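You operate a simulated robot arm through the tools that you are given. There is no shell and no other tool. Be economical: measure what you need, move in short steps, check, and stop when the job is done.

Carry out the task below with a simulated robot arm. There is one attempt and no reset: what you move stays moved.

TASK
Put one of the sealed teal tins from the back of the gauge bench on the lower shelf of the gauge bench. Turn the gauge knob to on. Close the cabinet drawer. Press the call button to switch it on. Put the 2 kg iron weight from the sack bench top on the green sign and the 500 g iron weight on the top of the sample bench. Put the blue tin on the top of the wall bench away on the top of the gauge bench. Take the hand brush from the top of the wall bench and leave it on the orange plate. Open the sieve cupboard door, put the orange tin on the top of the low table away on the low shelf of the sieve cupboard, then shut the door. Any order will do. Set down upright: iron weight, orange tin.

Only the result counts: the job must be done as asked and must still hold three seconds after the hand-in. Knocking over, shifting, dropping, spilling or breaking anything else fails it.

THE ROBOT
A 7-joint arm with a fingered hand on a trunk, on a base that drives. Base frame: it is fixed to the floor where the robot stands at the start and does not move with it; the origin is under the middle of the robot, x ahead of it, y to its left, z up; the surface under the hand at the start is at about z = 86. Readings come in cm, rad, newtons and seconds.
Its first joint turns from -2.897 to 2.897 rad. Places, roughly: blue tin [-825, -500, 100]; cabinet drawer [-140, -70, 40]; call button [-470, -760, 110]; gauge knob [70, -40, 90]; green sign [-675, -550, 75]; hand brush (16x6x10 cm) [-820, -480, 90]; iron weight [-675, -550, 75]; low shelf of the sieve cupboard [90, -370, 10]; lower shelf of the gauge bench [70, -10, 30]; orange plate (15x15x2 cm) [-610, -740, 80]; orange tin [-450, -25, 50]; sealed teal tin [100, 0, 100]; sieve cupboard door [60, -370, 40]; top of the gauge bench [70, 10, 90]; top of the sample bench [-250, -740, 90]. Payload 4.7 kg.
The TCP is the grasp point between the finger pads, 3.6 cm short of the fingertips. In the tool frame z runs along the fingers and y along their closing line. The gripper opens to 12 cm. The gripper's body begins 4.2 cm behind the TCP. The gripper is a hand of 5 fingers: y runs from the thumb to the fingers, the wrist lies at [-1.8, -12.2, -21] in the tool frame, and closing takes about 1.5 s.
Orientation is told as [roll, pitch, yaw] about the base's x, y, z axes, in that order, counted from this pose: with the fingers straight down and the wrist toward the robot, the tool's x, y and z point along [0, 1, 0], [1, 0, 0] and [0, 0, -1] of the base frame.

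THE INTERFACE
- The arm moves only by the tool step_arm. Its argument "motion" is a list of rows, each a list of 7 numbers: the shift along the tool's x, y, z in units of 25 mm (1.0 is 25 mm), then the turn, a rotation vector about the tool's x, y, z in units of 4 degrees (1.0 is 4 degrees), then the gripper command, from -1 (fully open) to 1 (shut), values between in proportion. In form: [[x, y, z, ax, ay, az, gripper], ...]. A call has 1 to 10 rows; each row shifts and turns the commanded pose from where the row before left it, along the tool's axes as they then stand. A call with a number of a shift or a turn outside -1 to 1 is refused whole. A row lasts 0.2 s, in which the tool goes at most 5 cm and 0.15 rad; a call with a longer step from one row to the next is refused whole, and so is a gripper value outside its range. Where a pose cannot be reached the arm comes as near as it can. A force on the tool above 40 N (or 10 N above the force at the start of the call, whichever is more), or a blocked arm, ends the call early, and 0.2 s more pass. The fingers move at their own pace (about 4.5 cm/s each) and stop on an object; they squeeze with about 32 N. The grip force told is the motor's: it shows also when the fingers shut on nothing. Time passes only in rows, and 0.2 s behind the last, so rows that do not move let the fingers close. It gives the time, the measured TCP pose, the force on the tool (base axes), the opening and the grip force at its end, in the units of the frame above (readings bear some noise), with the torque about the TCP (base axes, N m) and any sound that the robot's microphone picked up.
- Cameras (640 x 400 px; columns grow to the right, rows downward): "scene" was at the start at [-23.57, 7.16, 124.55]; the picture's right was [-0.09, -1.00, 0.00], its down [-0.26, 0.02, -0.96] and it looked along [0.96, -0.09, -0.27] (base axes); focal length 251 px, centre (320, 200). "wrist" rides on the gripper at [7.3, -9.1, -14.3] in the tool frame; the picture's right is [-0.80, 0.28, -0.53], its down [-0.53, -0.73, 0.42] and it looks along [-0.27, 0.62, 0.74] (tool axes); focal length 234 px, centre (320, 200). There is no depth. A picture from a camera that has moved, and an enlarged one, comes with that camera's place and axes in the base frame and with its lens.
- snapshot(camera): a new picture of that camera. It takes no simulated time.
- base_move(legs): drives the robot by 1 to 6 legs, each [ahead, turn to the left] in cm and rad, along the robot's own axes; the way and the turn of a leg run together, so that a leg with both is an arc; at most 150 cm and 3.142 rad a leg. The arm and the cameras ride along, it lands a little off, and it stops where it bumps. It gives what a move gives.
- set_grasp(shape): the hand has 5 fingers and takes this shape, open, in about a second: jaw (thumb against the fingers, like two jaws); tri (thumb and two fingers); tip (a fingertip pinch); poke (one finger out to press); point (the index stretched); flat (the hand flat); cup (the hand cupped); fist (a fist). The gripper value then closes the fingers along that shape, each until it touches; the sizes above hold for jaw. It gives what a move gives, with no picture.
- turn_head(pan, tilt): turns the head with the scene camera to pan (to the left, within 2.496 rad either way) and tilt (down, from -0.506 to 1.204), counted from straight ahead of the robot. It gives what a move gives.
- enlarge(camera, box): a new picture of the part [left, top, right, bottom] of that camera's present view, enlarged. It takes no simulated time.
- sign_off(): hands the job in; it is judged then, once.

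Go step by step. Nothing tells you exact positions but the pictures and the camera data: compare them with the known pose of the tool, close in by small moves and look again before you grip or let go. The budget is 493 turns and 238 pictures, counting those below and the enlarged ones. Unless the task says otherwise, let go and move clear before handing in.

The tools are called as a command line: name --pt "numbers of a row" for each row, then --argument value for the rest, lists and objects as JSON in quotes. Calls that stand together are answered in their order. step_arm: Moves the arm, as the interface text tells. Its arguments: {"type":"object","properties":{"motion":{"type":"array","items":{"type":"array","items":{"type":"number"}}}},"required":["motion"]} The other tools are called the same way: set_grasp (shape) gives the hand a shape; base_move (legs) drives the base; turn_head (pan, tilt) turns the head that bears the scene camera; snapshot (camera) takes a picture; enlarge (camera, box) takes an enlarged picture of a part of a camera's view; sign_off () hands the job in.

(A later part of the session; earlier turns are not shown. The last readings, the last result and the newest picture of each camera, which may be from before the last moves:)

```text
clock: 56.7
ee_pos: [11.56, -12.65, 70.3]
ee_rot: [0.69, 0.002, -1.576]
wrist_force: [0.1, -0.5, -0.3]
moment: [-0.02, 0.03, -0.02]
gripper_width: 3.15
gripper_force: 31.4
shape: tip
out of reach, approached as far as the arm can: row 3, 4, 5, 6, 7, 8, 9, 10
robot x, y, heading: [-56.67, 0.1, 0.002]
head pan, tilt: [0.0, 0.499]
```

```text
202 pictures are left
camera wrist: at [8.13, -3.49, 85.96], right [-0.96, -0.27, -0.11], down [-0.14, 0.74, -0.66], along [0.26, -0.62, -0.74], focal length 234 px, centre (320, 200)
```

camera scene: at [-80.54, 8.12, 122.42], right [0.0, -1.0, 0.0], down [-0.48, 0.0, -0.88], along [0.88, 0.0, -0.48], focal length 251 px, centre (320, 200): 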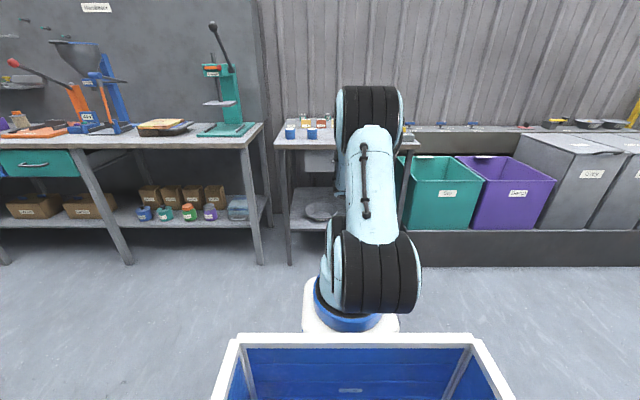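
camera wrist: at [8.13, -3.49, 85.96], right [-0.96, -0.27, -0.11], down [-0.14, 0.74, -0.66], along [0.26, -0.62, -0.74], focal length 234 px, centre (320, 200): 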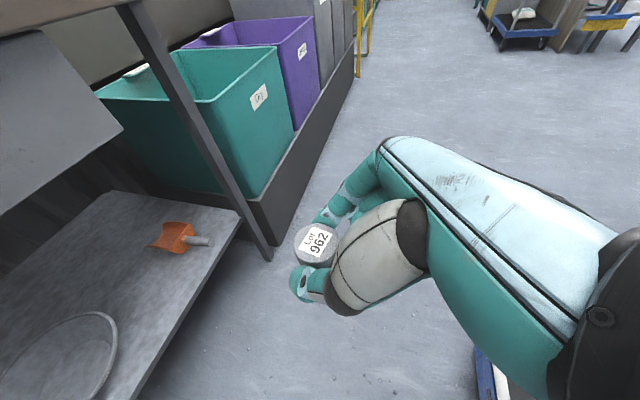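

That pose is at a limit because of the hand's sideways wrist. I'll swing the tool 42° left about the vertical so the wrist lies straight behind it.

step_arm --pt "0 0 -0.4 0.643 0 -0.766 1" --pt "0 0 -0.4 0.643 0 -0.766 1" --pt "0 0 -0.4 0.643 0 -0.766 1" --pt "0 0 0 0.643 0 -0.766 1" --pt "0 0 0 0.643 0 -0.766 1" --pt "0 0 0 0.643 0 -0.766 1" --pt "0 0 0 0.643 0 -0.766 1" --pt "0 0 0 0.643 0 -0.766 1" --pt "0 0 0 0.643 0 -0.766 1" --pt "0 0 0 0.643 0 -0.766 1"

snapshot --camera "scene"

```text
clock: 58.9
ee_pos: [8.08, -12.11, 73.69]
ee_rot: [0.699, 0.001, -0.878]
wrist_force: [0.0, -0.4, -1.3]
moment: [-0.02, 0.02, -0.02]
gripper_width: 3.15
gripper_force: 31.6
shape: tip
out of reach, approached as far as the arm can: row 8
robot x, y, heading: [-56.45, 0.25, -0.003]
head pan, tilt: [0.0, 0.499]
```

```text
201 pictures are left
camera scene: at [-80.54, 8.12, 122.42], right [0.0, -1.0, 0.0], down [-0.48, 0.0, -0.88], along [0.88, 0.0, -0.48], focal length 251 px, centre (320, 200)
```

scene: 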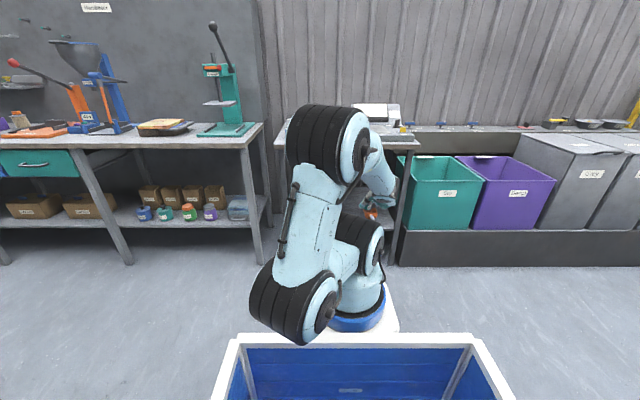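

step_arm --pt "-0.162 0.386 0.909 0 0 0 1" --pt "-0.162 0.386 0.909 0 0 0 1" --pt "-0.162 0.386 0.909 0 0 0 1" --pt "-0.162 0.386 0.909 0 0 0 1" --pt "-0.162 0.386 0.909 0 0 0 1" --pt "-0.162 0.386 0.909 0 0 0 1" --pt "-0.162 0.386 0.909 0 0 0 1" --pt "-0.162 0.386 0.909 0 0 0 1" --pt "-0.162 0.386 0.909 0 0 0 1"

snapshot --camera "scene"

snapshot --camera "wrist"

```text
clock: 60.9
ee_pos: [21.52, -12.25, 55.66]
ee_rot: [0.698, 0.001, -0.879]
wrist_force: [0.4, -0.8, 0.0]
moment: [0.0, 0.02, -0.01]
gripper_width: 3.12
gripper_force: 32.2
shape: tip
robot x, y, heading: [-56.97, 0.0, -0.004]
head pan, tilt: [0.0, 0.499]
```

```text
200 pictures are left
camera scene: at [-80.54, 8.12, 122.42], right [0.0, -1.0, 0.0], down [-0.48, 0.0, -0.88], along [0.88, 0.0, -0.48], focal length 251 px, centre (320, 200)
```

scene: 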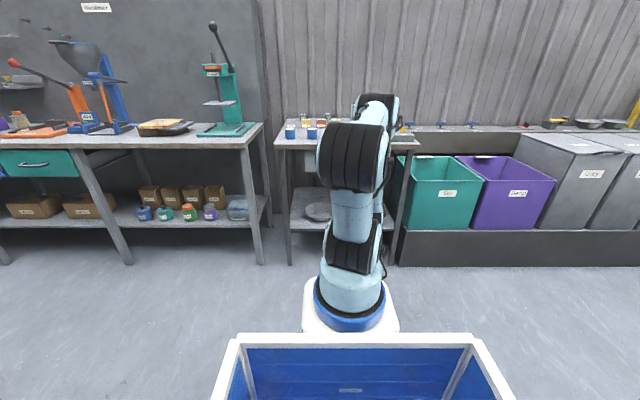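

```text
199 pictures are left
camera wrist: at [12.88, -7.48, 71.26], right [-0.56, -0.82, -0.11], down [-0.57, 0.48, -0.67], along [0.6, -0.31, -0.74], focal length 234 px, centre (320, 200)
```

wrist: 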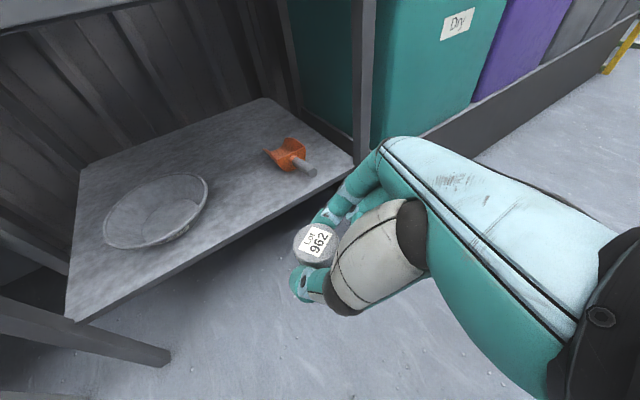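

step_arm --pt "-0.273 0.322 0.92 0 0 0 1" --pt "-0.273 0.322 0.92 0 0 0 1" --pt "-0.273 0.322 0.92 0 0 0 1" --pt "-0.273 0.322 0.92 0 0 0 1" --pt "-0.273 0.322 0.92 0 0 0 1" --pt "-0.273 0.322 0.92 0 0 0 1" --pt "-0.273 0.322 0.92 0 0 0 1" --pt "-0.273 0.322 0.92 0 0 0 1"

snapshot --camera "wrist"

```text
clock: 62.7
ee_pos: [31.76, -12.27, 38.22]
ee_rot: [0.699, 0.001, -0.88]
wrist_force: [-0.1, 0.0, -1.4]
moment: [0.01, 0.01, 0.0]
gripper_width: 3.13
gripper_force: 32.0
shape: tip
robot x, y, heading: [-56.62, 0.12, -0.004]
head pan, tilt: [0.0, 0.499]
```

```text
198 pictures are left
camera wrist: at [23.05, -7.51, 53.68], right [-0.56, -0.82, -0.11], down [-0.57, 0.48, -0.67], along [0.6, -0.31, -0.74], focal length 234 px, centre (320, 200)
```

wrist: 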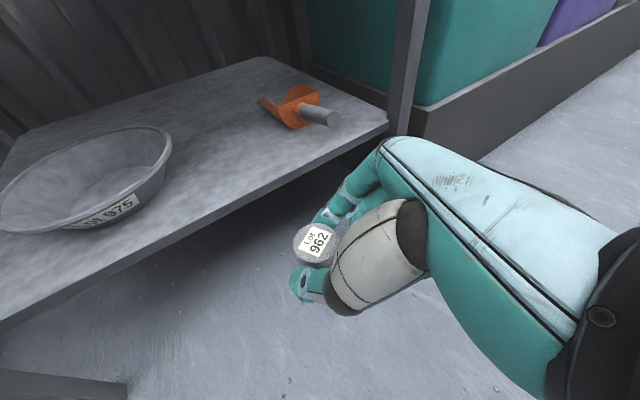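

step_arm --pt "0.514 0 -0.613 0 0 0 1"

base_move --legs '[[15, 0]]'

snapshot --camera "wrist"

snapshot --camera "scene"

```text
clock: 63.1
ee_pos: [31.52, -12.38, 39.99]
ee_rot: [0.696, 0.001, -0.88]
wrist_force: [0.2, -0.3, -1.1]
moment: [-0.02, -0.02, -0.01]
gripper_width: 3.16
gripper_force: 32.1
shape: tip
robot x, y, heading: [-56.88, -0.31, 0.004]
head pan, tilt: [0.0, 0.499]
```

```text
clock: 64.4
ee_pos: [46.8, -12.5, 40.09]
ee_rot: [0.7, 0.0, -0.879]
wrist_force: [1.2, -0.3, -0.8]
moment: [-0.02, -0.02, 0.01]
gripper_width: 3.12
gripper_force: 32.0
shape: tip
robot x, y, heading: [-41.04, -0.0, -0.003]
head pan, tilt: [0.0, 0.499]
```

```text
197 pictures are left
camera wrist: at [38.14, -7.63, 55.65], right [-0.56, -0.82, -0.11], down [-0.57, 0.48, -0.67], along [0.6, -0.31, -0.74], focal length 234 px, centre (320, 200)
```

wrist: 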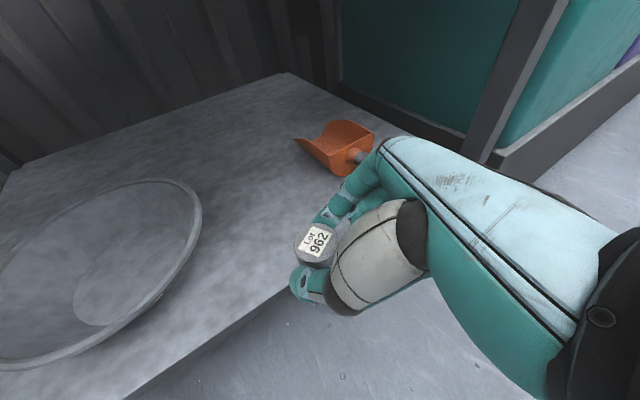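

```text
196 pictures are left
camera scene: at [-65.36, 8.1, 122.42], right [0.0, -1.0, 0.0], down [-0.48, 0.0, -0.88], along [0.88, 0.0, -0.48], focal length 251 px, centre (320, 200)
```

scene: 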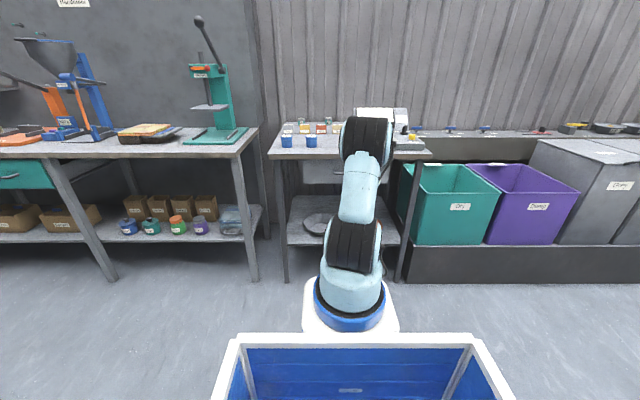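

base_move --legs '[[10.5, 0]]'

step_arm --pt "-0.39 0 0.46 0 0 0 1" --pt "-0.26 0 0.31 0 0 0 1"

snapshot --camera "wrist"

```text
clock: 65.6
ee_pos: [57.25, -12.37, 40.02]
ee_rot: [0.7, 0.0, -0.879]
wrist_force: [-0.3, -0.3, -1.1]
moment: [-0.01, 0.01, -0.02]
gripper_width: 3.13
gripper_force: 32.0
shape: tip
robot x, y, heading: [-31.27, 0.29, -0.001]
head pan, tilt: [0.0, 0.499]
```

```text
clock: 66.2
ee_pos: [57.17, -12.43, 37.47]
ee_rot: [0.7, 0.0, -0.879]
wrist_force: [-0.2, 0.9, -0.9]
moment: [0.0, 0.01, 0.0]
gripper_width: 3.13
gripper_force: 32.4
shape: tip
robot x, y, heading: [-30.98, -0.02, -0.002]
head pan, tilt: [0.0, 0.499]
```

```text
195 pictures are left
camera wrist: at [48.59, -7.62, 53.15], right [-0.56, -0.82, -0.11], down [-0.57, 0.48, -0.67], along [0.6, -0.31, -0.74], focal length 234 px, centre (320, 200)
```

wrist: 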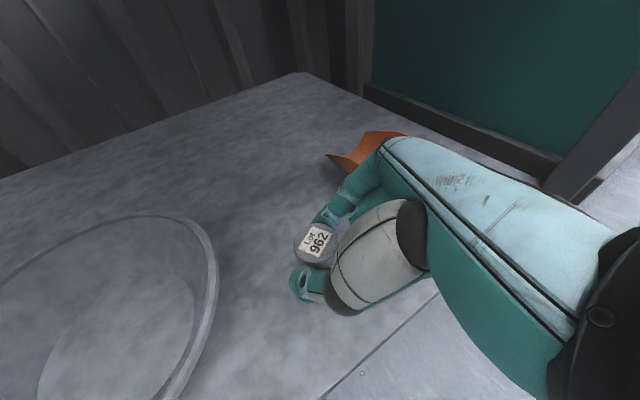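

Now lower in small steps and watch the force.

step_arm --pt "-0.13 0 0.153 0 0 0 1" --pt "-0.13 0 0.153 0 0 0 1" --pt "-0.13 0 0.153 0 0 0 1" --pt "-0.13 0 0.153 0 0 0 1"

step_arm --pt "-0.077 0 0.092 0 0 0 1" --pt "-0.077 0 0.092 0 0 0 1"

step_arm --pt "-0.077 0 0.092 0 0 0 1" --pt "-0.077 0 0.092 0 0 0 1"

```text
clock: 67.2
ee_pos: [57.27, -12.4, 35.56]
ee_rot: [0.698, 0.0, -0.879]
wrist_force: [0.5, -0.1, -1.0]
moment: [-0.01, 0.03, -0.02]
gripper_width: 3.18
gripper_force: 31.8
shape: tip
robot x, y, heading: [-31.14, 0.06, -0.004]
head pan, tilt: [0.0, 0.499]
```

```text
clock: 67.8
ee_pos: [57.26, -12.53, 34.92]
ee_rot: [0.699, -0.001, -0.879]
wrist_force: [-0.7, 0.4, -0.9]
moment: [0.0, 0.0, 0.02]
gripper_width: 3.13
gripper_force: 32.2
shape: tip
robot x, y, heading: [-30.97, 0.08, -0.003]
head pan, tilt: [0.0, 0.499]
```

```text
clock: 68.4
ee_pos: [57.3, -12.49, 34.28]
ee_rot: [0.7, 0.002, -0.879]
wrist_force: [-0.6, 0.8, -1.1]
moment: [0.01, 0.03, 0.0]
gripper_width: 3.14
gripper_force: 31.5
shape: tip
robot x, y, heading: [-31.41, 0.17, -0.003]
head pan, tilt: [0.0, 0.499]
```

step_arm --pt "-0.077 0 0.092 0 0 0 1" --pt "-0.077 0 0.092 0 0 0 1"

step_arm --pt "-0.077 0 0.092 0 0 0 1" --pt "-0.077 0 0.092 0 0 0 1"

enlarge --camera "wrist" --box '[230, 160, 390, 320]'

```text
clock: 69.0
ee_pos: [57.23, -12.47, 33.9]
ee_rot: [0.698, 0.0, -0.878]
wrist_force: [-1.0, 0.1, 2.4]
moment: [0.02, 0.01, 0.03]
gripper_width: 3.13
gripper_force: 31.9
shape: tip
robot x, y, heading: [-31.21, 0.15, -0.004]
head pan, tilt: [0.0, 0.499]
```

```text
clock: 69.6
ee_pos: [57.37, -12.48, 33.49]
ee_rot: [0.703, -0.004, -0.881]
wrist_force: [-7.6, -2.7, 32.6]
moment: [0.27, -0.38, 0.19]
gripper_width: 3.42
gripper_force: 31.6
shape: tip
robot x, y, heading: [-31.14, -0.45, -0.004]
head pan, tilt: [0.0, 0.499]
```

```text
2.50 times, centred on (310, 240) of wrist
camera zoom: at [48.69, -7.69, 49.01], right [-0.56, -0.82, -0.12], down [-0.57, 0.48, -0.67], along [0.61, -0.31, -0.73], focal length 585 px, centre (345, 100)
```

zoom: 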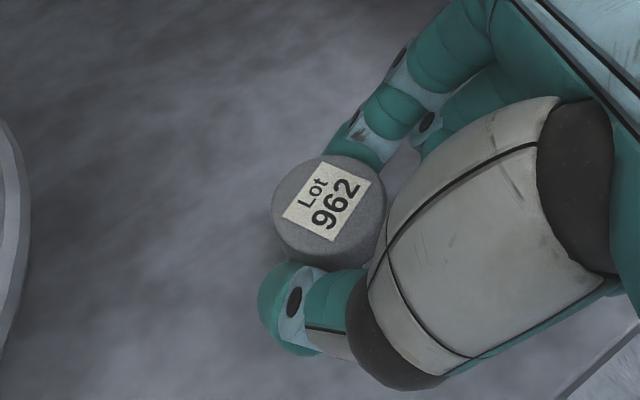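

Touched down. Ease up slightly and release, then draw back along the tool.

step_arm --pt "0.077 0 -0.092 0 0 0 1" --pt "0.026 0 -0.031 0 0 0 1" --pt "0 0 0 0 0 0 -1" --pt "0 0 0 0 0 0 -1" --pt "0 0 0 0 0 0 -1" --pt "0 0 0 0 0 0 -1" --pt "0 0 0 0 0 0 -1" --pt "0 0 0 0 0 0 -1" --pt "0 0 0 0 0 0 -1"

snapshot --camera "wrist"

```text
clock: 71.6
ee_pos: [57.27, -12.38, 33.52]
ee_rot: [0.697, 0.001, -0.88]
wrist_force: [-0.4, -0.6, 0.2]
moment: [0.02, -0.01, -0.01]
gripper_width: 11.96
gripper_force: 0.1
shape: tip
robot x, y, heading: [-31.38, -0.17, -0.003]
head pan, tilt: [0.0, 0.499]
```

```text
193 pictures are left
camera wrist: at [48.6, -7.62, 49.15], right [-0.56, -0.82, -0.11], down [-0.57, 0.48, -0.67], along [0.6, -0.31, -0.74], focal length 234 px, centre (320, 200)
```

wrist: 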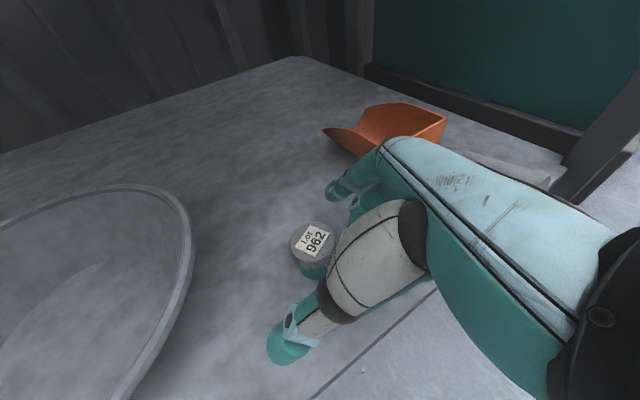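

step_arm --pt "0 0 -0.8 0 0 0 -1" --pt "0 0 -0.8 0 0 0 -1" --pt "0 0 -0.8 0 0 0 -1" --pt "0 0 -0.8 0 0 0 -1"

base_move --legs '[[-28, 0]]'

snapshot --camera "wrist"

```text
clock: 72.6
ee_pos: [53.27, -15.76, 39.73]
ee_rot: [0.697, -0.001, -0.88]
wrist_force: [0.3, -0.8, 0.0]
moment: [0.0, -0.01, -0.03]
gripper_width: 11.96
gripper_force: 0.0
shape: tip
robot x, y, heading: [-30.81, -0.01, 0.0]
head pan, tilt: [0.0, 0.499]
```

```text
clock: 74.6
ee_pos: [25.27, -15.6, 39.65]
ee_rot: [0.698, 0.002, -0.88]
wrist_force: [0.8, 0.4, 0.3]
moment: [0.01, -0.04, 0.0]
gripper_width: 11.95
gripper_force: 0.0
shape: tip
robot x, y, heading: [-59.74, -0.09, 0.005]
head pan, tilt: [0.0, 0.499]
```

```text
192 pictures are left
camera wrist: at [16.6, -10.74, 55.24], right [-0.56, -0.82, -0.11], down [-0.57, 0.48, -0.67], along [0.6, -0.31, -0.74], focal length 234 px, centre (320, 200)
```

wrist: 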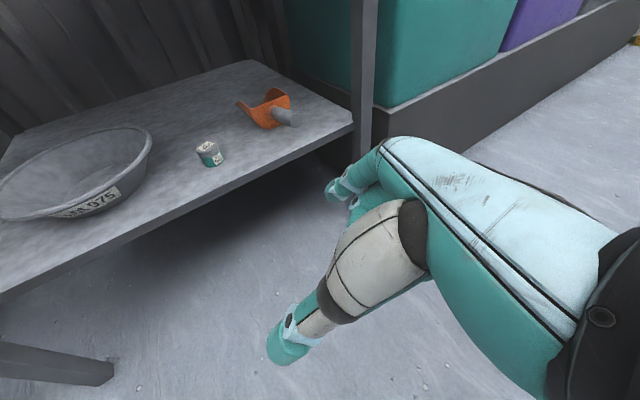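

Tin stands on the shelf. Now raise and tuck the arm, then look for the cabinet drawer.

step_arm --pt "0.162 -0.386 -0.909 0 0 0 -1" --pt "0.162 -0.386 -0.909 0 0 0 -1" --pt "0.162 -0.386 -0.909 0 0 0 -1" --pt "0.162 -0.386 -0.909 0 0 0 -1" --pt "0.162 -0.386 -0.909 0 0 0 -1" --pt "0.162 -0.386 -0.909 0 0 0 -1" --pt "0.162 -0.386 -0.909 0 0 0 -1" --pt "0.162 -0.386 -0.909 0 0 0 -1" --pt "0.162 -0.386 -0.909 0 0 0 -1" --pt "0.162 -0.386 -0.909 0 0 0 -1"

step_arm --pt "0 0 0 0 -1 0 -1" --pt "0 0 0 0 -1 0 -1" --pt "0 0 0 0 -1 0 -1" --pt "0 0 0 0 -1 0 -1" --pt "0 0 0 0 -1 0 -1" --pt "0 0 0 0 -1 0 -1" --pt "0 0 0 0 -1 0 -1" --pt "0 0 0 0 -1 0 -1" --pt "0 0 0 0 -1 0 -1" --pt "0 0 0 0 -1 0 -1"

step_arm --pt "0 0 -0.8 0 0 -1 -1" --pt "0 0 -0.8 0 0 -1 -1" --pt "0 0 -0.8 0 0 -1 -1" --pt "0 0 -0.8 0 0 -1 -1" --pt "0 0 -0.8 0 0 -1 -1" --pt "0 0 -0.8 0 0 -1 -1" --pt "0 0 -0.8 0 0 -1 -1" --pt "0 0 -0.8 0 0 -1 -1" --pt "0 0 -0.8 0 0 -1 -1" --pt "0 0 -0.8 0 0 -1 -1"

turn_head --pan -2.3 --tilt 0.4

snapshot --camera "scene"

```text
clock: 76.8
ee_pos: [10.25, -15.3, 59.72]
ee_rot: [0.699, -0.001, -0.878]
wrist_force: [-1.2, 0.3, 0.7]
moment: [0.02, -0.01, 0.0]
gripper_width: 11.99
gripper_force: 0.0
shape: tip
robot x, y, heading: [-58.9, 0.11, 0.001]
head pan, tilt: [0.0, 0.499]
```

```text
clock: 79.0
ee_pos: [10.21, -15.36, 59.65]
ee_rot: [0.0, 0.0, -0.878]
wrist_force: [-0.4, 0.3, -0.8]
moment: [-0.03, -0.03, 0.0]
gripper_width: 11.95
gripper_force: 0.1
shape: tip
robot x, y, heading: [-58.99, 0.01, 0.0]
head pan, tilt: [0.0, 0.499]
```

```text
clock: 81.2
ee_pos: [10.23, -15.37, 79.58]
ee_rot: [-0.002, -0.001, -0.181]
wrist_force: [0.6, -0.4, 0.3]
moment: [0.0, 0.03, -0.02]
gripper_width: 11.99
gripper_force: 0.0
shape: tip
robot x, y, heading: [-59.02, 0.34, 0.002]
head pan, tilt: [0.0, 0.499]
```

```text
clock: 83.3
ee_pos: [10.11, -15.39, 79.66]
ee_rot: [0.0, -0.001, -0.181]
wrist_force: [-0.7, 0.1, -0.2]
moment: [-0.01, -0.05, -0.02]
gripper_width: 11.98
gripper_force: 0.0
shape: tip
robot x, y, heading: [-59.19, 0.21, 0.001]
head pan, tilt: [-2.3, 0.4]
```

```text
191 pictures are left
camera scene: at [-98.23, 1.19, 123.34], right [-0.75, 0.67, 0.0], down [0.26, 0.29, -0.92], along [-0.61, -0.69, -0.39], focal length 251 px, centre (320, 200)
```

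scene: 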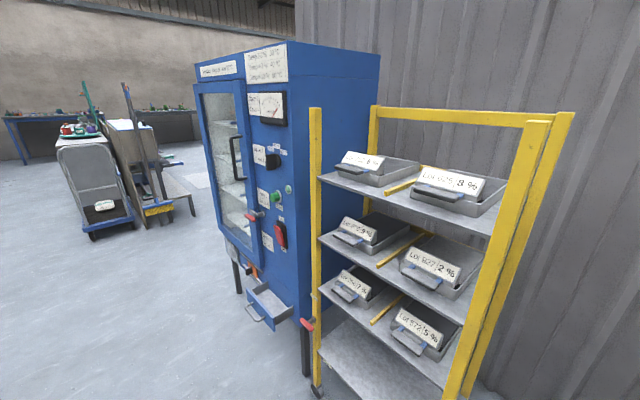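

enlarge --camera "scene" --box '[190, 180, 350, 340]'

```text
2.50 times, centred on (270, 260) of scene
camera zoom: at [-98.23, 1.19, 123.34], right [-0.75, 0.67, 0.0], down [0.26, 0.29, -0.92], along [-0.61, -0.69, -0.39], focal length 628 px, centre (445, 50)
```

zoom: 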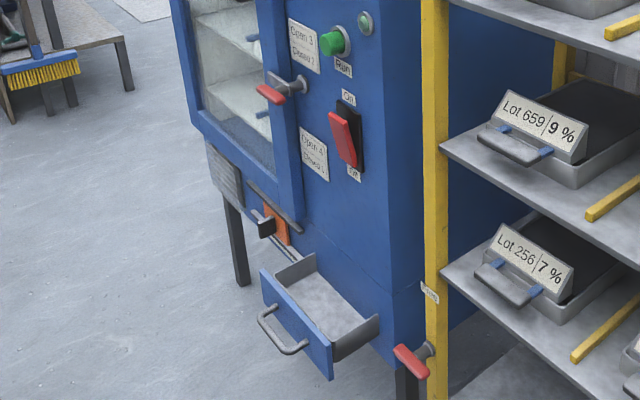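

The drawer panel stands about 10 cm open at x≈−132, y −86…−65, facing +x. I'll tuck the arm and drive round to face it.

step_arm --pt "0 -1 -0.9 0 0 -0.26 -1" --pt "0 -1 -0.9 0 0 -0.26 -1" --pt "0 -1 -0.9 0 0 -0.26 -1" --pt "0 -1 -0.9 0 0 -0.26 -1" --pt "0 -1 -0.9 0 0 -0.26 -1" --pt "0 -1 -0.9 0 0 -0.26 -1" --pt "0 -1 -0.9 0 0 -0.26 -1" --pt "0 -1 -0.9 0 0 -0.26 -1" --pt "0 -1 -0.9 0 0 -0.26 -1" --pt "0 -1 -0.9 0 0 -0.26 -1"

base_move --legs '[[9, 0], [0, -1.5708]]'

turn_head --pan 0 --tilt 0.3

snapshot --camera "scene"

```text
clock: 85.5
ee_pos: [-14.62, -12.97, 102.17]
ee_rot: [0.001, -0.001, 0.002]
wrist_force: [0.0, 0.2, -0.1]
moment: [0.01, 0.02, 0.0]
gripper_width: 11.99
gripper_force: 0.1
shape: tip
robot x, y, heading: [-59.04, 0.0, 0.001]
head pan, tilt: [-2.3, 0.4]
```

```text
clock: 90.4
ee_pos: [-63.01, -44.61, 102.13]
ee_rot: [0.0, 0.0, -1.564]
wrist_force: [-0.4, -0.5, 0.4]
moment: [-0.02, -0.01, -0.01]
gripper_width: 11.98
gripper_force: 0.0
shape: tip
robot x, y, heading: [-50.37, 0.02, -1.56]
head pan, tilt: [-2.3, 0.4]
```

```text
clock: 92.5
ee_pos: [-63.02, -44.64, 102.2]
ee_rot: [0.0, 0.0, -1.563]
wrist_force: [0.3, -0.1, -0.6]
moment: [-0.01, 0.04, -0.02]
gripper_width: 11.98
gripper_force: 0.0
shape: tip
robot x, y, heading: [-50.26, 0.34, -1.565]
head pan, tilt: [0.0, 0.3]
```

```text
189 pictures are left
camera scene: at [-42.25, 23.77, 124.26], right [-1.0, -0.01, 0.0], down [0.0, 0.3, -0.96], along [0.01, -0.96, -0.3], focal length 251 px, centre (320, 200)
```

scene: 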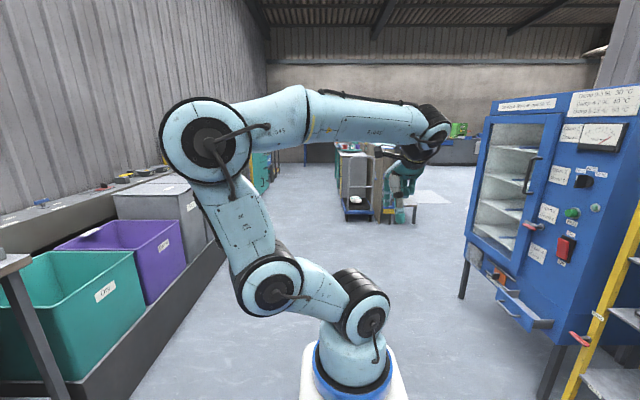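

base_move --legs '[[74, 0], [0, -1.5708]]'

turn_head --pan 0 --tilt 0.6

snapshot --camera "scene"

snapshot --camera "wrist"

```text
clock: 100.4
ee_pos: [-94.25, -61.62, 102.26]
ee_rot: [0.0, -0.002, -3.135]
wrist_force: [0.1, 0.0, 0.5]
moment: [0.0, 0.01, 0.0]
gripper_width: 11.98
gripper_force: 0.1
shape: tip
robot x, y, heading: [-49.98, -74.58, -3.136]
head pan, tilt: [0.0, 0.3]
```

```text
clock: 101.2
ee_pos: [-94.38, -61.74, 102.19]
ee_rot: [0.0, -0.001, -3.134]
wrist_force: [0.3, -0.6, 1.1]
moment: [0.03, -0.02, -0.04]
gripper_width: 11.98
gripper_force: 0.0
shape: tip
robot x, y, heading: [-49.8, -74.63, -3.136]
head pan, tilt: [0.0, 0.6]
```

```text
188 pictures are left
camera scene: at [-25.31, -82.34, 121.52], right [-0.01, 1.0, 0.0], down [0.56, 0.0, -0.83], along [-0.83, 0.0, -0.56], focal length 251 px, centre (320, 200)
```

scene: 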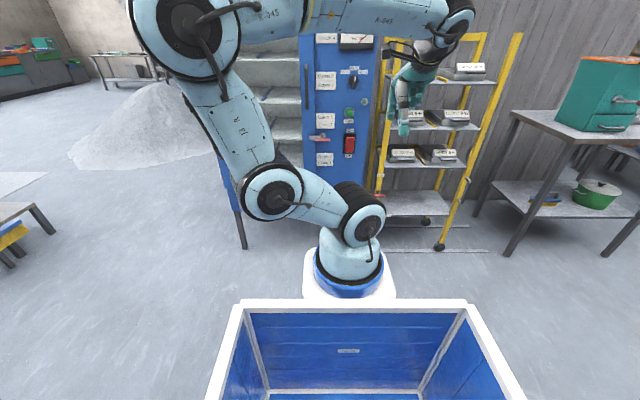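

```text
187 pictures are left
camera wrist: at [-85.16, -68.81, 116.37], right [-0.28, 0.8, 0.53], down [0.73, 0.54, -0.42], along [-0.62, 0.26, -0.74], focal length 234 px, centre (320, 200)
```

wrist: 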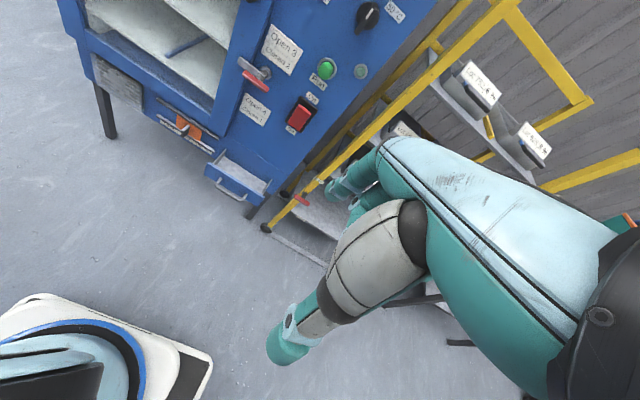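

Facing the cabinet. Make a fist, tilt the hand forward, and lower to drawer height.

set_grasp --shape "fist"

step_arm --pt "0.55 -0.2 0 -1 0 0 0" --pt "0.55 -0.2 0 -1 0 0 0" --pt "0.55 -0.2 0 -1 0 0 0" --pt "0.55 0 0 -1 0 0 0" --pt "0.55 0 0 -1 0 0 0" --pt "0.55 0 0 -1 0 0 0" --pt "0.55 0 0 -1 0 0 0" --pt "0.55 0 0 -1 0 0 0" --pt "0.55 0 0 -1 0 0 0" --pt "0.55 0 0 -1 0 0 0"

step_arm --pt "0 0 0 -1 0 0 0" --pt "0 0 0 -1 0 0 0" --pt "0 0 0 -1 0 0 0"

snapshot --camera "wrist"

snapshot --camera "scene"

```text
clock: 102.1
ee_pos: [-94.22, -61.77, 102.14]
ee_rot: [-0.001, 0.0, -3.134]
wrist_force: [-0.6, 0.8, 0.1]
moment: [0.01, 0.0, 0.01]
gripper_width: 0.02
gripper_force: 0.0
shape: fist
robot x, y, heading: [-49.58, -74.34, -3.137]
head pan, tilt: [0.0, 0.6]
```

```text
clock: 104.3
ee_pos: [-95.9, -73.54, 101.92]
ee_rot: [0.002, -0.699, -3.135]
wrist_force: [0.6, 0.4, 0.1]
moment: [0.02, 0.01, 0.05]
gripper_width: 0.01
gripper_force: 0.0
shape: fist
out of reach, approached as far as the arm can: row 8, 9, 10
robot x, y, heading: [-49.55, -74.63, -3.133]
head pan, tilt: [0.0, 0.6]
```

```text
clock: 105.1
ee_pos: [-97.13, -73.04, 102.0]
ee_rot: [0.0, -0.908, -3.134]
wrist_force: [-0.8, 0.5, -0.6]
moment: [-0.01, 0.0, -0.01]
gripper_width: 0.0
gripper_force: 0.0
shape: fist
out of reach, approached as far as the arm can: row 1, 2
robot x, y, heading: [-49.24, -74.61, -3.138]
head pan, tilt: [0.0, 0.6]
```

```text
186 pictures are left
camera wrist: at [-80.06, -80.07, 103.46], right [0.24, 0.81, 0.54], down [0.11, 0.53, -0.84], along [-0.96, 0.26, 0.04], focal length 234 px, centre (320, 200)
```

wrist: 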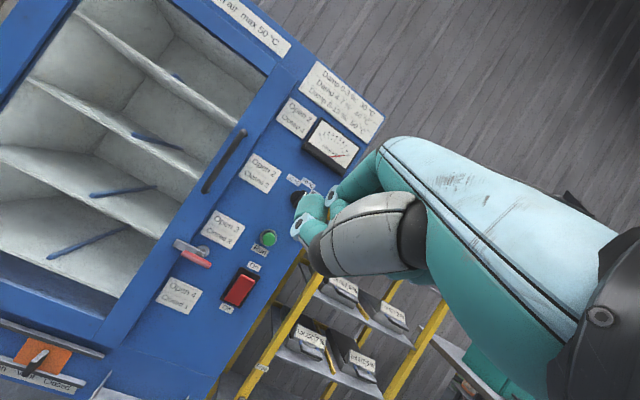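

```text
185 pictures are left
camera scene: at [-25.31, -82.34, 121.51], right [-0.01, 1.0, 0.0], down [0.56, 0.0, -0.83], along [-0.82, 0.0, -0.56], focal length 251 px, centre (320, 200)
```

scene: 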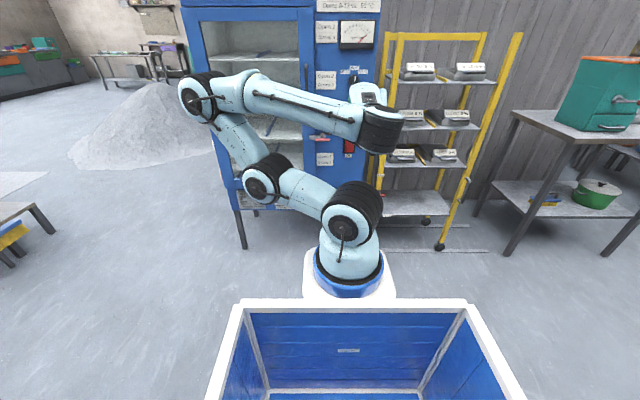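

step_arm --pt "0 -0.788 0.616 0 0 0 0" --pt "0 -0.788 0.616 0 0 0 0" --pt "0 -0.788 0.616 0 0 0 0" --pt "0 -0.788 0.616 0 0 0 0" --pt "0 -0.788 0.616 0 0 0 0" --pt "0 -0.788 0.616 0 0 0 0" --pt "0 -0.788 0.616 0 0 0 0" --pt "0 -0.788 0.616 0 0 0 0" --pt "0 -0.788 0.616 0 0 0 0" --pt "0 -0.788 0.616 0 0 0 0"

step_arm --pt "0 -0.788 0.616 0 0 0 0" --pt "0 -0.788 0.616 0 0 0 0" --pt "0 -0.788 0.616 0 0 0 0" --pt "0 -0.788 0.616 0 0 0 0" --pt "0 -0.788 0.616 0 0 0 0" --pt "0 -0.788 0.616 0 0 0 0" --pt "0 -0.788 0.616 0 0 0 0" --pt "0 -0.788 0.616 0 0 0 0" --pt "0 -0.788 0.616 0 0 0 0" --pt "0 -0.788 0.616 0 0 0 0"

snapshot --camera "scene"

snapshot --camera "wrist"

```text
clock: 106.5
ee_pos: [-95.02, -69.2, 89.7]
ee_rot: [0.024, -0.906, 3.133]
wrist_force: [-9.8, -9.7, 15.4]
moment: [-1.01, -3.01, -2.6]
gripper_width: 0.0
gripper_force: 0.1
shape: fist
out of reach, approached as far as the arm can: row 1, 2, 3, 4, 5, 6
robot x, y, heading: [-49.33, -74.59, -3.136]
head pan, tilt: [0.0, 0.6]
stopped in row 6: the force on the tool passed its limit at 244 N (the readings are from after the stop); the commanded pose is now the measured one
```

```text
clock: 106.7
ee_pos: [-95.0, -69.37, 89.63]
ee_rot: [0.029, -0.906, 3.128]
wrist_force: [-4.6, -5.7, 7.4]
moment: [-0.49, -1.41, -1.3]
gripper_width: 0.0
gripper_force: 0.0
shape: fist
out of reach, approached as far as the arm can: row 1
robot x, y, heading: [-49.31, -74.33, -3.138]
head pan, tilt: [0.0, 0.6]
stopped in row 1: the force on the tool passed its limit at 138 N (the readings are from after the stop); the commanded pose is now the measured one
```

```text
184 pictures are left
camera scene: at [-25.31, -82.34, 121.51], right [-0.01, 1.0, 0.0], down [0.56, 0.0, -0.83], along [-0.83, 0.0, -0.56], focal length 251 px, centre (320, 200)
```

scene: 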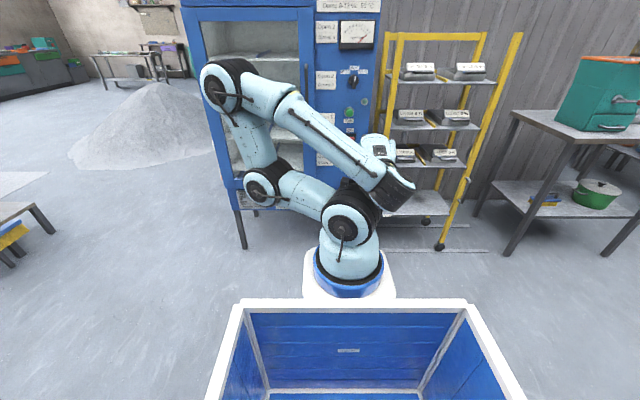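

```text
183 pictures are left
camera wrist: at [-78.12, -76.32, 91.33], right [0.23, 0.81, 0.53], down [0.11, 0.52, -0.85], along [-0.97, 0.26, 0.03], focal length 234 px, centre (320, 200)
```

wrist: 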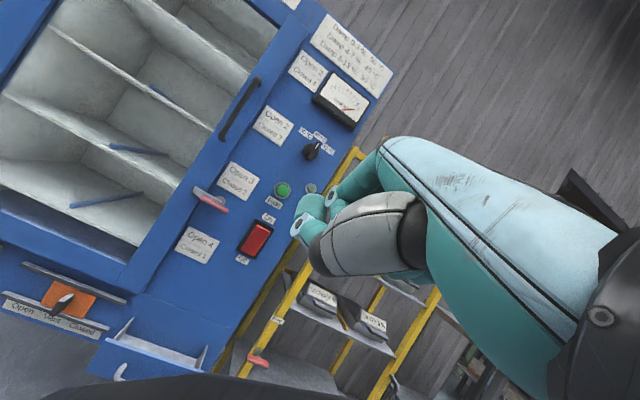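

The hand ran into the arm itself, being too close to the trunk. Raise, back off the base and stretch out before lowering.

step_arm --pt "0 0.788 -0.616 0 0 0 0" --pt "0 0.788 -0.616 0 0 0 0" --pt "0 0.788 -0.616 0 0 0 0" --pt "0 0.788 -0.616 0 0 0 0"

base_move --legs '[[-27, 0]]'

step_arm --pt "0 0.616 0.788 0 0 0 0" --pt "0 0.616 0.788 0 0 0 0" --pt "0 0.616 0.788 0 0 0 0" --pt "0 0.616 0.788 0 0 0 0" --pt "0 0.616 0.788 0 0 0 0" --pt "0 0.616 0.788 0 0 0 0" --pt "0 0.616 0.788 0 0 0 0" --pt "0 0.616 0.788 0 0 0 0" --pt "0 0.616 0.788 0 0 0 0" --pt "0 0.616 0.788 0 0 0 0"

snapshot --camera "scene"

```text
clock: 107.7
ee_pos: [-94.98, -69.13, 99.6]
ee_rot: [0.029, -0.905, 3.126]
wrist_force: [-0.6, 0.3, -0.4]
moment: [0.03, 0.01, 0.01]
gripper_width: 0.03
gripper_force: 0.0
shape: fist
robot x, y, heading: [-49.83, -74.57, -3.135]
head pan, tilt: [0.0, 0.6]
```

```text
clock: 109.6
ee_pos: [-68.17, -69.17, 99.56]
ee_rot: [0.028, -0.905, 3.127]
wrist_force: [0.1, 0.4, 0.1]
moment: [0.01, 0.02, 0.01]
gripper_width: 0.0
gripper_force: 0.0
shape: fist
robot x, y, heading: [-22.86, -74.34, -3.139]
head pan, tilt: [0.0, 0.6]
```

```text
clock: 111.8
ee_pos: [-93.18, -69.24, 99.46]
ee_rot: [0.029, -0.908, 3.128]
wrist_force: [0.3, 0.5, -0.2]
moment: [-0.02, -0.01, 0.0]
gripper_width: 0.0
gripper_force: 0.0
shape: fist
robot x, y, heading: [-22.77, -74.1, -3.137]
head pan, tilt: [0.0, 0.6]
```

```text
182 pictures are left
camera scene: at [1.7, -82.17, 121.51], right [-0.01, 1.0, 0.0], down [0.56, 0.0, -0.83], along [-0.83, 0.0, -0.56], focal length 251 px, centre (320, 200)
```

scene: 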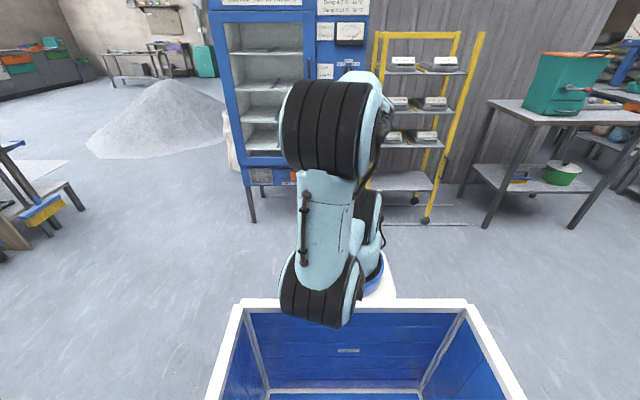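

Now lower with a little forward motion.

step_arm --pt "0.1 -0.67 0.77 0 0 0 0" --pt "0.1 -0.67 0.77 0 0 0 0" --pt "0.1 -0.67 0.77 0 0 0 0" --pt "0.1 -0.67 0.77 0 0 0 0" --pt "0.1 -0.67 0.77 0 0 0 0" --pt "0.1 -0.67 0.77 0 0 0 0" --pt "0.1 -0.67 0.77 0 0 0 0" --pt "0.1 -0.67 0.77 0 0 0 0" --pt "0.1 -0.67 0.77 0 0 0 0" --pt "0.1 -0.67 0.77 0 0 0 0"

step_arm --pt "0.1 -0.67 0.77 0 0 0 0" --pt "0.1 -0.67 0.77 0 0 0 0" --pt "0.1 -0.67 0.77 0 0 0 0" --pt "0.1 -0.67 0.77 0 0 0 0" --pt "0.1 -0.67 0.77 0 0 0 0" --pt "0.1 -0.67 0.77 0 0 0 0" --pt "0.1 -0.67 0.77 0 0 0 0" --pt "0.1 -0.67 0.77 0 0 0 0" --pt "0.1 -0.67 0.77 0 0 0 0" --pt "0.1 -0.67 0.77 0 0 0 0"

snapshot --camera "scene"

snapshot --camera "wrist"

```text
clock: 114.0
ee_pos: [-97.38, -70.81, 74.52]
ee_rot: [0.027, -0.904, 3.137]
wrist_force: [0.1, 0.3, 0.5]
moment: [0.0, 0.0, -0.01]
gripper_width: 0.0
gripper_force: 0.0
shape: fist
out of reach, approached as far as the arm can: row 9, 10
robot x, y, heading: [-22.63, -74.21, -3.136]
head pan, tilt: [0.0, 0.6]
```

```text
clock: 116.2
ee_pos: [-107.69, -67.3, 59.78]
ee_rot: [0.1, -0.898, 3.077]
wrist_force: [0.1, -0.1, 0.2]
moment: [-0.01, -0.04, 0.04]
gripper_width: 0.0
gripper_force: 0.0
shape: fist
out of reach, approached as far as the arm can: row 1, 2, 3, 4, 5, 6, 7, 8, 9, 10
robot x, y, heading: [-22.28, -74.15, -3.138]
head pan, tilt: [0.0, 0.6]
```

```text
181 pictures are left
camera scene: at [1.69, -82.16, 121.51], right [-0.01, 1.0, 0.0], down [0.57, 0.0, -0.82], along [-0.82, 0.0, -0.57], focal length 251 px, centre (320, 200)
```

scene: 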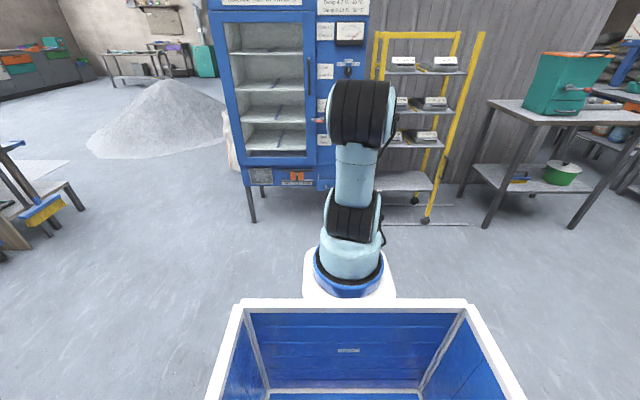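

```text
180 pictures are left
camera wrist: at [-90.69, -74.15, 61.92], right [0.23, 0.84, 0.49], down [0.12, 0.48, -0.87], along [-0.97, 0.25, 0.01], focal length 234 px, centre (320, 200)
```

wrist: 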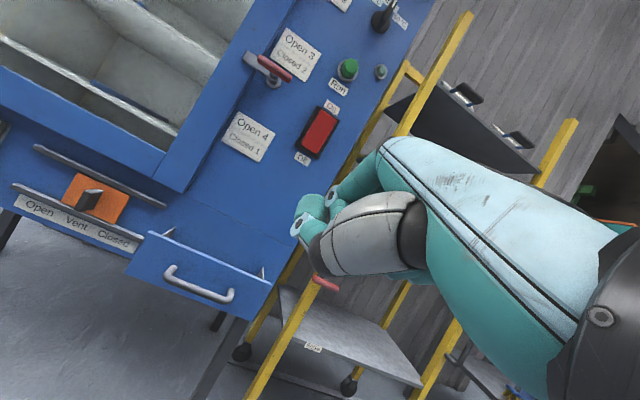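

The wrist pitch limit stops it; I'll take back some tilt and continue down.

step_arm --pt "0 0 0 1 0 0 0" --pt "0 0 0 1 0 0 0" --pt "0 0 0 1 0 0 0" --pt "0 0 0 1 0 0 0"

step_arm --pt "0 -0.588 0.81 0 0 0 0" --pt "0 -0.588 0.81 0 0 0 0" --pt "0 -0.588 0.81 0 0 0 0" --pt "0 -0.588 0.81 0 0 0 0"

snapshot --camera "wrist"

```text
clock: 117.2
ee_pos: [-108.3, -67.3, 60.42]
ee_rot: [0.02, -0.625, 3.137]
wrist_force: [-0.2, 0.2, -0.4]
moment: [-0.01, -0.02, -0.02]
gripper_width: 0.02
gripper_force: 0.0
shape: fist
out of reach, approached as far as the arm can: row 1
robot x, y, heading: [-22.57, -74.57, -3.135]
head pan, tilt: [0.0, 0.6]
```

```text
clock: 118.2
ee_pos: [-108.98, -66.25, 51.21]
ee_rot: [0.042, -0.622, 3.133]
wrist_force: [-0.8, -0.5, 0.9]
moment: [-0.04, -0.04, 0.04]
gripper_width: 0.0
gripper_force: 0.0
shape: fist
out of reach, approached as far as the arm can: row 3, 4
robot x, y, heading: [-22.41, -74.48, -3.138]
head pan, tilt: [0.0, 0.6]
```

```text
179 pictures are left
camera wrist: at [-93.1, -73.01, 57.64], right [0.07, 0.82, 0.56], down [0.34, 0.51, -0.79], along [-0.94, 0.24, -0.25], focal length 234 px, centre (320, 200)
```

wrist: 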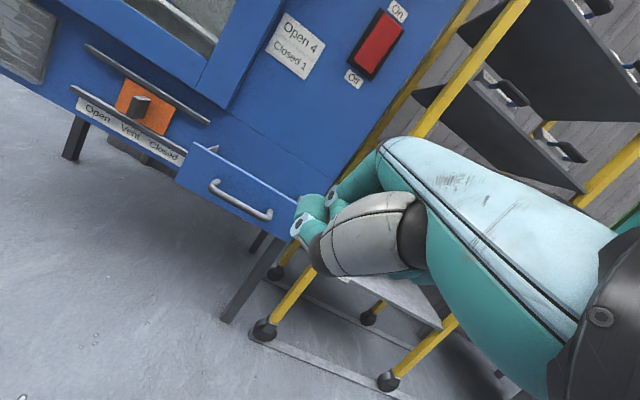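

step_arm --pt "0.9 0 0 1 0 0 0" --pt "0.9 0 0 1 0 0 0" --pt "0.9 0 0 1 0 0 0" --pt "0.9 0 0 1 0 0 0"

step_arm --pt "0 -0.34 0.94 0 0 0 0" --pt "0 -0.34 0.94 0 0 0 0" --pt "0 -0.34 0.94 0 0 0 0" --pt "0 -0.34 0.94 0 0 0 0" --pt "0 -0.34 0.94 0 0 0 0" --pt "0 -0.34 0.94 0 0 0 0"

snapshot --camera "wrist"

turn_head --pan 0.7 --tilt 0.5

snapshot --camera "scene"

```text
clock: 119.2
ee_pos: [-108.46, -69.93, 51.56]
ee_rot: [0.019, -0.344, -3.123]
wrist_force: [0.6, 0.2, 0.1]
moment: [0.03, -0.02, 0.0]
gripper_width: 0.03
gripper_force: 0.1
shape: fist
out of reach, approached as far as the arm can: row 1, 2, 3, 4
robot x, y, heading: [-22.35, -74.42, -3.137]
head pan, tilt: [0.0, 0.6]
```

```text
clock: 120.6
ee_pos: [-109.55, -68.79, 37.24]
ee_rot: [0.039, -0.344, 3.137]
wrist_force: [0.3, 0.0, -0.2]
moment: [-0.04, -0.02, -0.03]
gripper_width: 0.0
gripper_force: 0.1
shape: fist
out of reach, approached as far as the arm can: row 1, 4, 5, 6
robot x, y, heading: [-22.68, -74.45, -3.128]
head pan, tilt: [0.0, 0.6]
```

```text
178 pictures are left
camera wrist: at [-96.02, -75.34, 47.8], right [-0.09, 0.82, 0.56], down [0.54, 0.51, -0.67], along [-0.84, 0.24, -0.49], focal length 234 px, centre (320, 200)
```

wrist: 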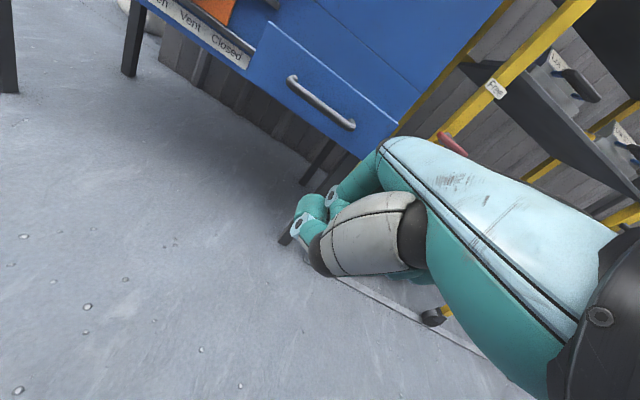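

```text
clock: 121.7
ee_pos: [-109.44, -68.63, 37.12]
ee_rot: [0.038, -0.345, 3.138]
wrist_force: [-0.5, -0.2, -0.4]
moment: [-0.02, -0.01, -0.01]
gripper_width: 0.01
gripper_force: 0.1
shape: fist
robot x, y, heading: [-22.72, -73.94, -3.137]
head pan, tilt: [0.7, 0.499]
```

```text
177 pictures are left
camera scene: at [3.59, -88.01, 122.42], right [-0.65, 0.76, 0.0], down [0.36, 0.31, -0.88], along [-0.67, -0.57, -0.48], focal length 251 px, centre (320, 200)
```

scene: 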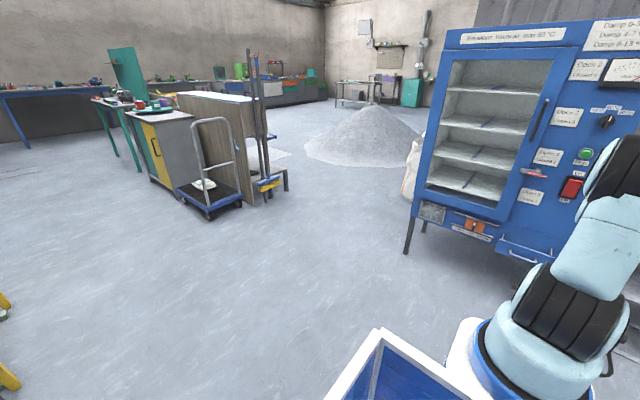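

base_move --legs '[[12, 0]]'

snapshot --camera "wrist"

```text
clock: 123.0
ee_pos: [-121.48, -68.71, 37.3]
ee_rot: [0.037, -0.342, 3.138]
wrist_force: [-0.7, 0.1, 0.3]
moment: [0.01, 0.0, 0.01]
gripper_width: 0.01
gripper_force: 0.1
shape: fist
robot x, y, heading: [-34.69, -74.53, -3.133]
head pan, tilt: [0.7, 0.499]
```

```text
176 pictures are left
camera wrist: at [-107.99, -75.36, 47.78], right [-0.09, 0.82, 0.56], down [0.54, 0.51, -0.66], along [-0.83, 0.24, -0.5], focal length 234 px, centre (320, 200)
```

wrist: 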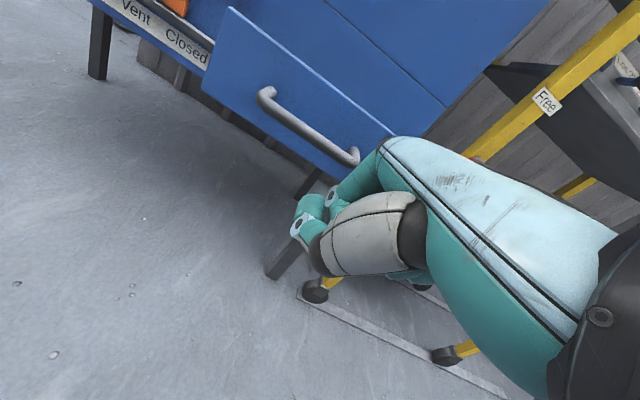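

Shift the fist toward the handle's middle by turning the base slightly left, then push.

base_move --legs '[[0, 0.065], [5, 0]]'

snapshot --camera "wrist"

```text
clock: 124.3
ee_pos: [-126.61, -74.76, 37.15]
ee_rot: [0.038, -0.341, -3.08]
wrist_force: [-0.5, -0.2, -0.6]
moment: [0.01, -0.02, -0.01]
gripper_width: 0.01
gripper_force: 0.0
shape: fist
robot x, y, heading: [-39.63, -74.43, -3.073]
head pan, tilt: [0.7, 0.499]
```

```text
175 pictures are left
camera wrist: at [-112.76, -80.5, 47.79], right [-0.15, 0.82, 0.56], down [0.51, 0.55, -0.66], along [-0.85, 0.19, -0.5], focal length 234 px, centre (320, 200)
```

wrist: 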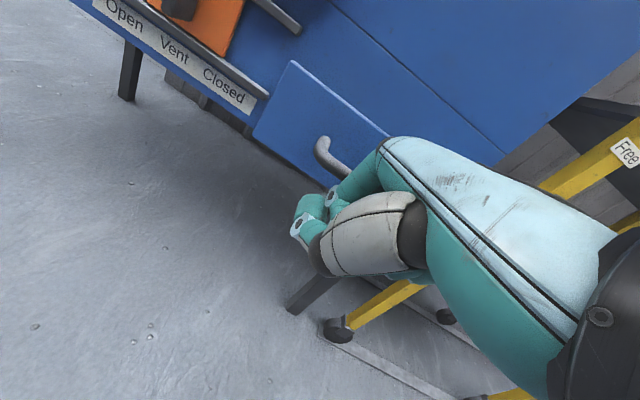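

base_move --legs '[[5, 0]]'

base_move --legs '[[3, 0]]'

snapshot --camera "wrist"

```text
clock: 125.2
ee_pos: [-131.6, -75.04, 37.3]
ee_rot: [0.037, -0.341, -3.082]
wrist_force: [-0.7, -0.5, 0.4]
moment: [-0.01, 0.03, 0.02]
gripper_width: 0.01
gripper_force: 0.1
shape: fist
robot x, y, heading: [-44.57, -74.92, -3.074]
head pan, tilt: [0.7, 0.499]
```

```text
clock: 126.1
ee_pos: [-134.25, -75.14, 37.06]
ee_rot: [0.039, -0.34, -3.079]
wrist_force: [25.6, 2.4, 4.5]
moment: [-0.11, 1.13, -0.29]
gripper_width: 11.43
gripper_force: 0.0
shape: fist
robot x, y, heading: [-47.62, -75.06, -3.076]
head pan, tilt: [0.7, 0.499]
```

```text
174 pictures are left
camera wrist: at [-120.56, -81.07, 47.7], right [-0.15, 0.82, 0.56], down [0.51, 0.55, -0.66], along [-0.85, 0.19, -0.5], focal length 234 px, centre (320, 200)
```

wrist: 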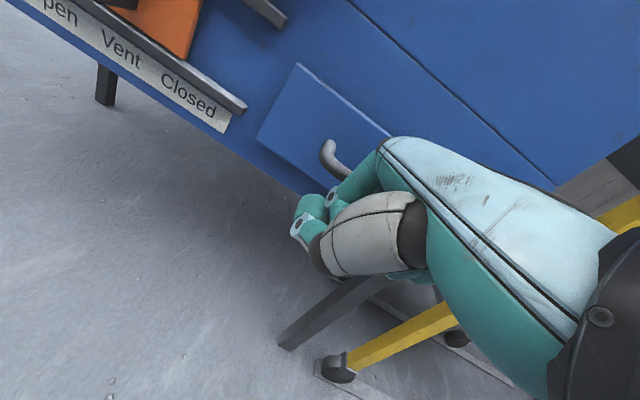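

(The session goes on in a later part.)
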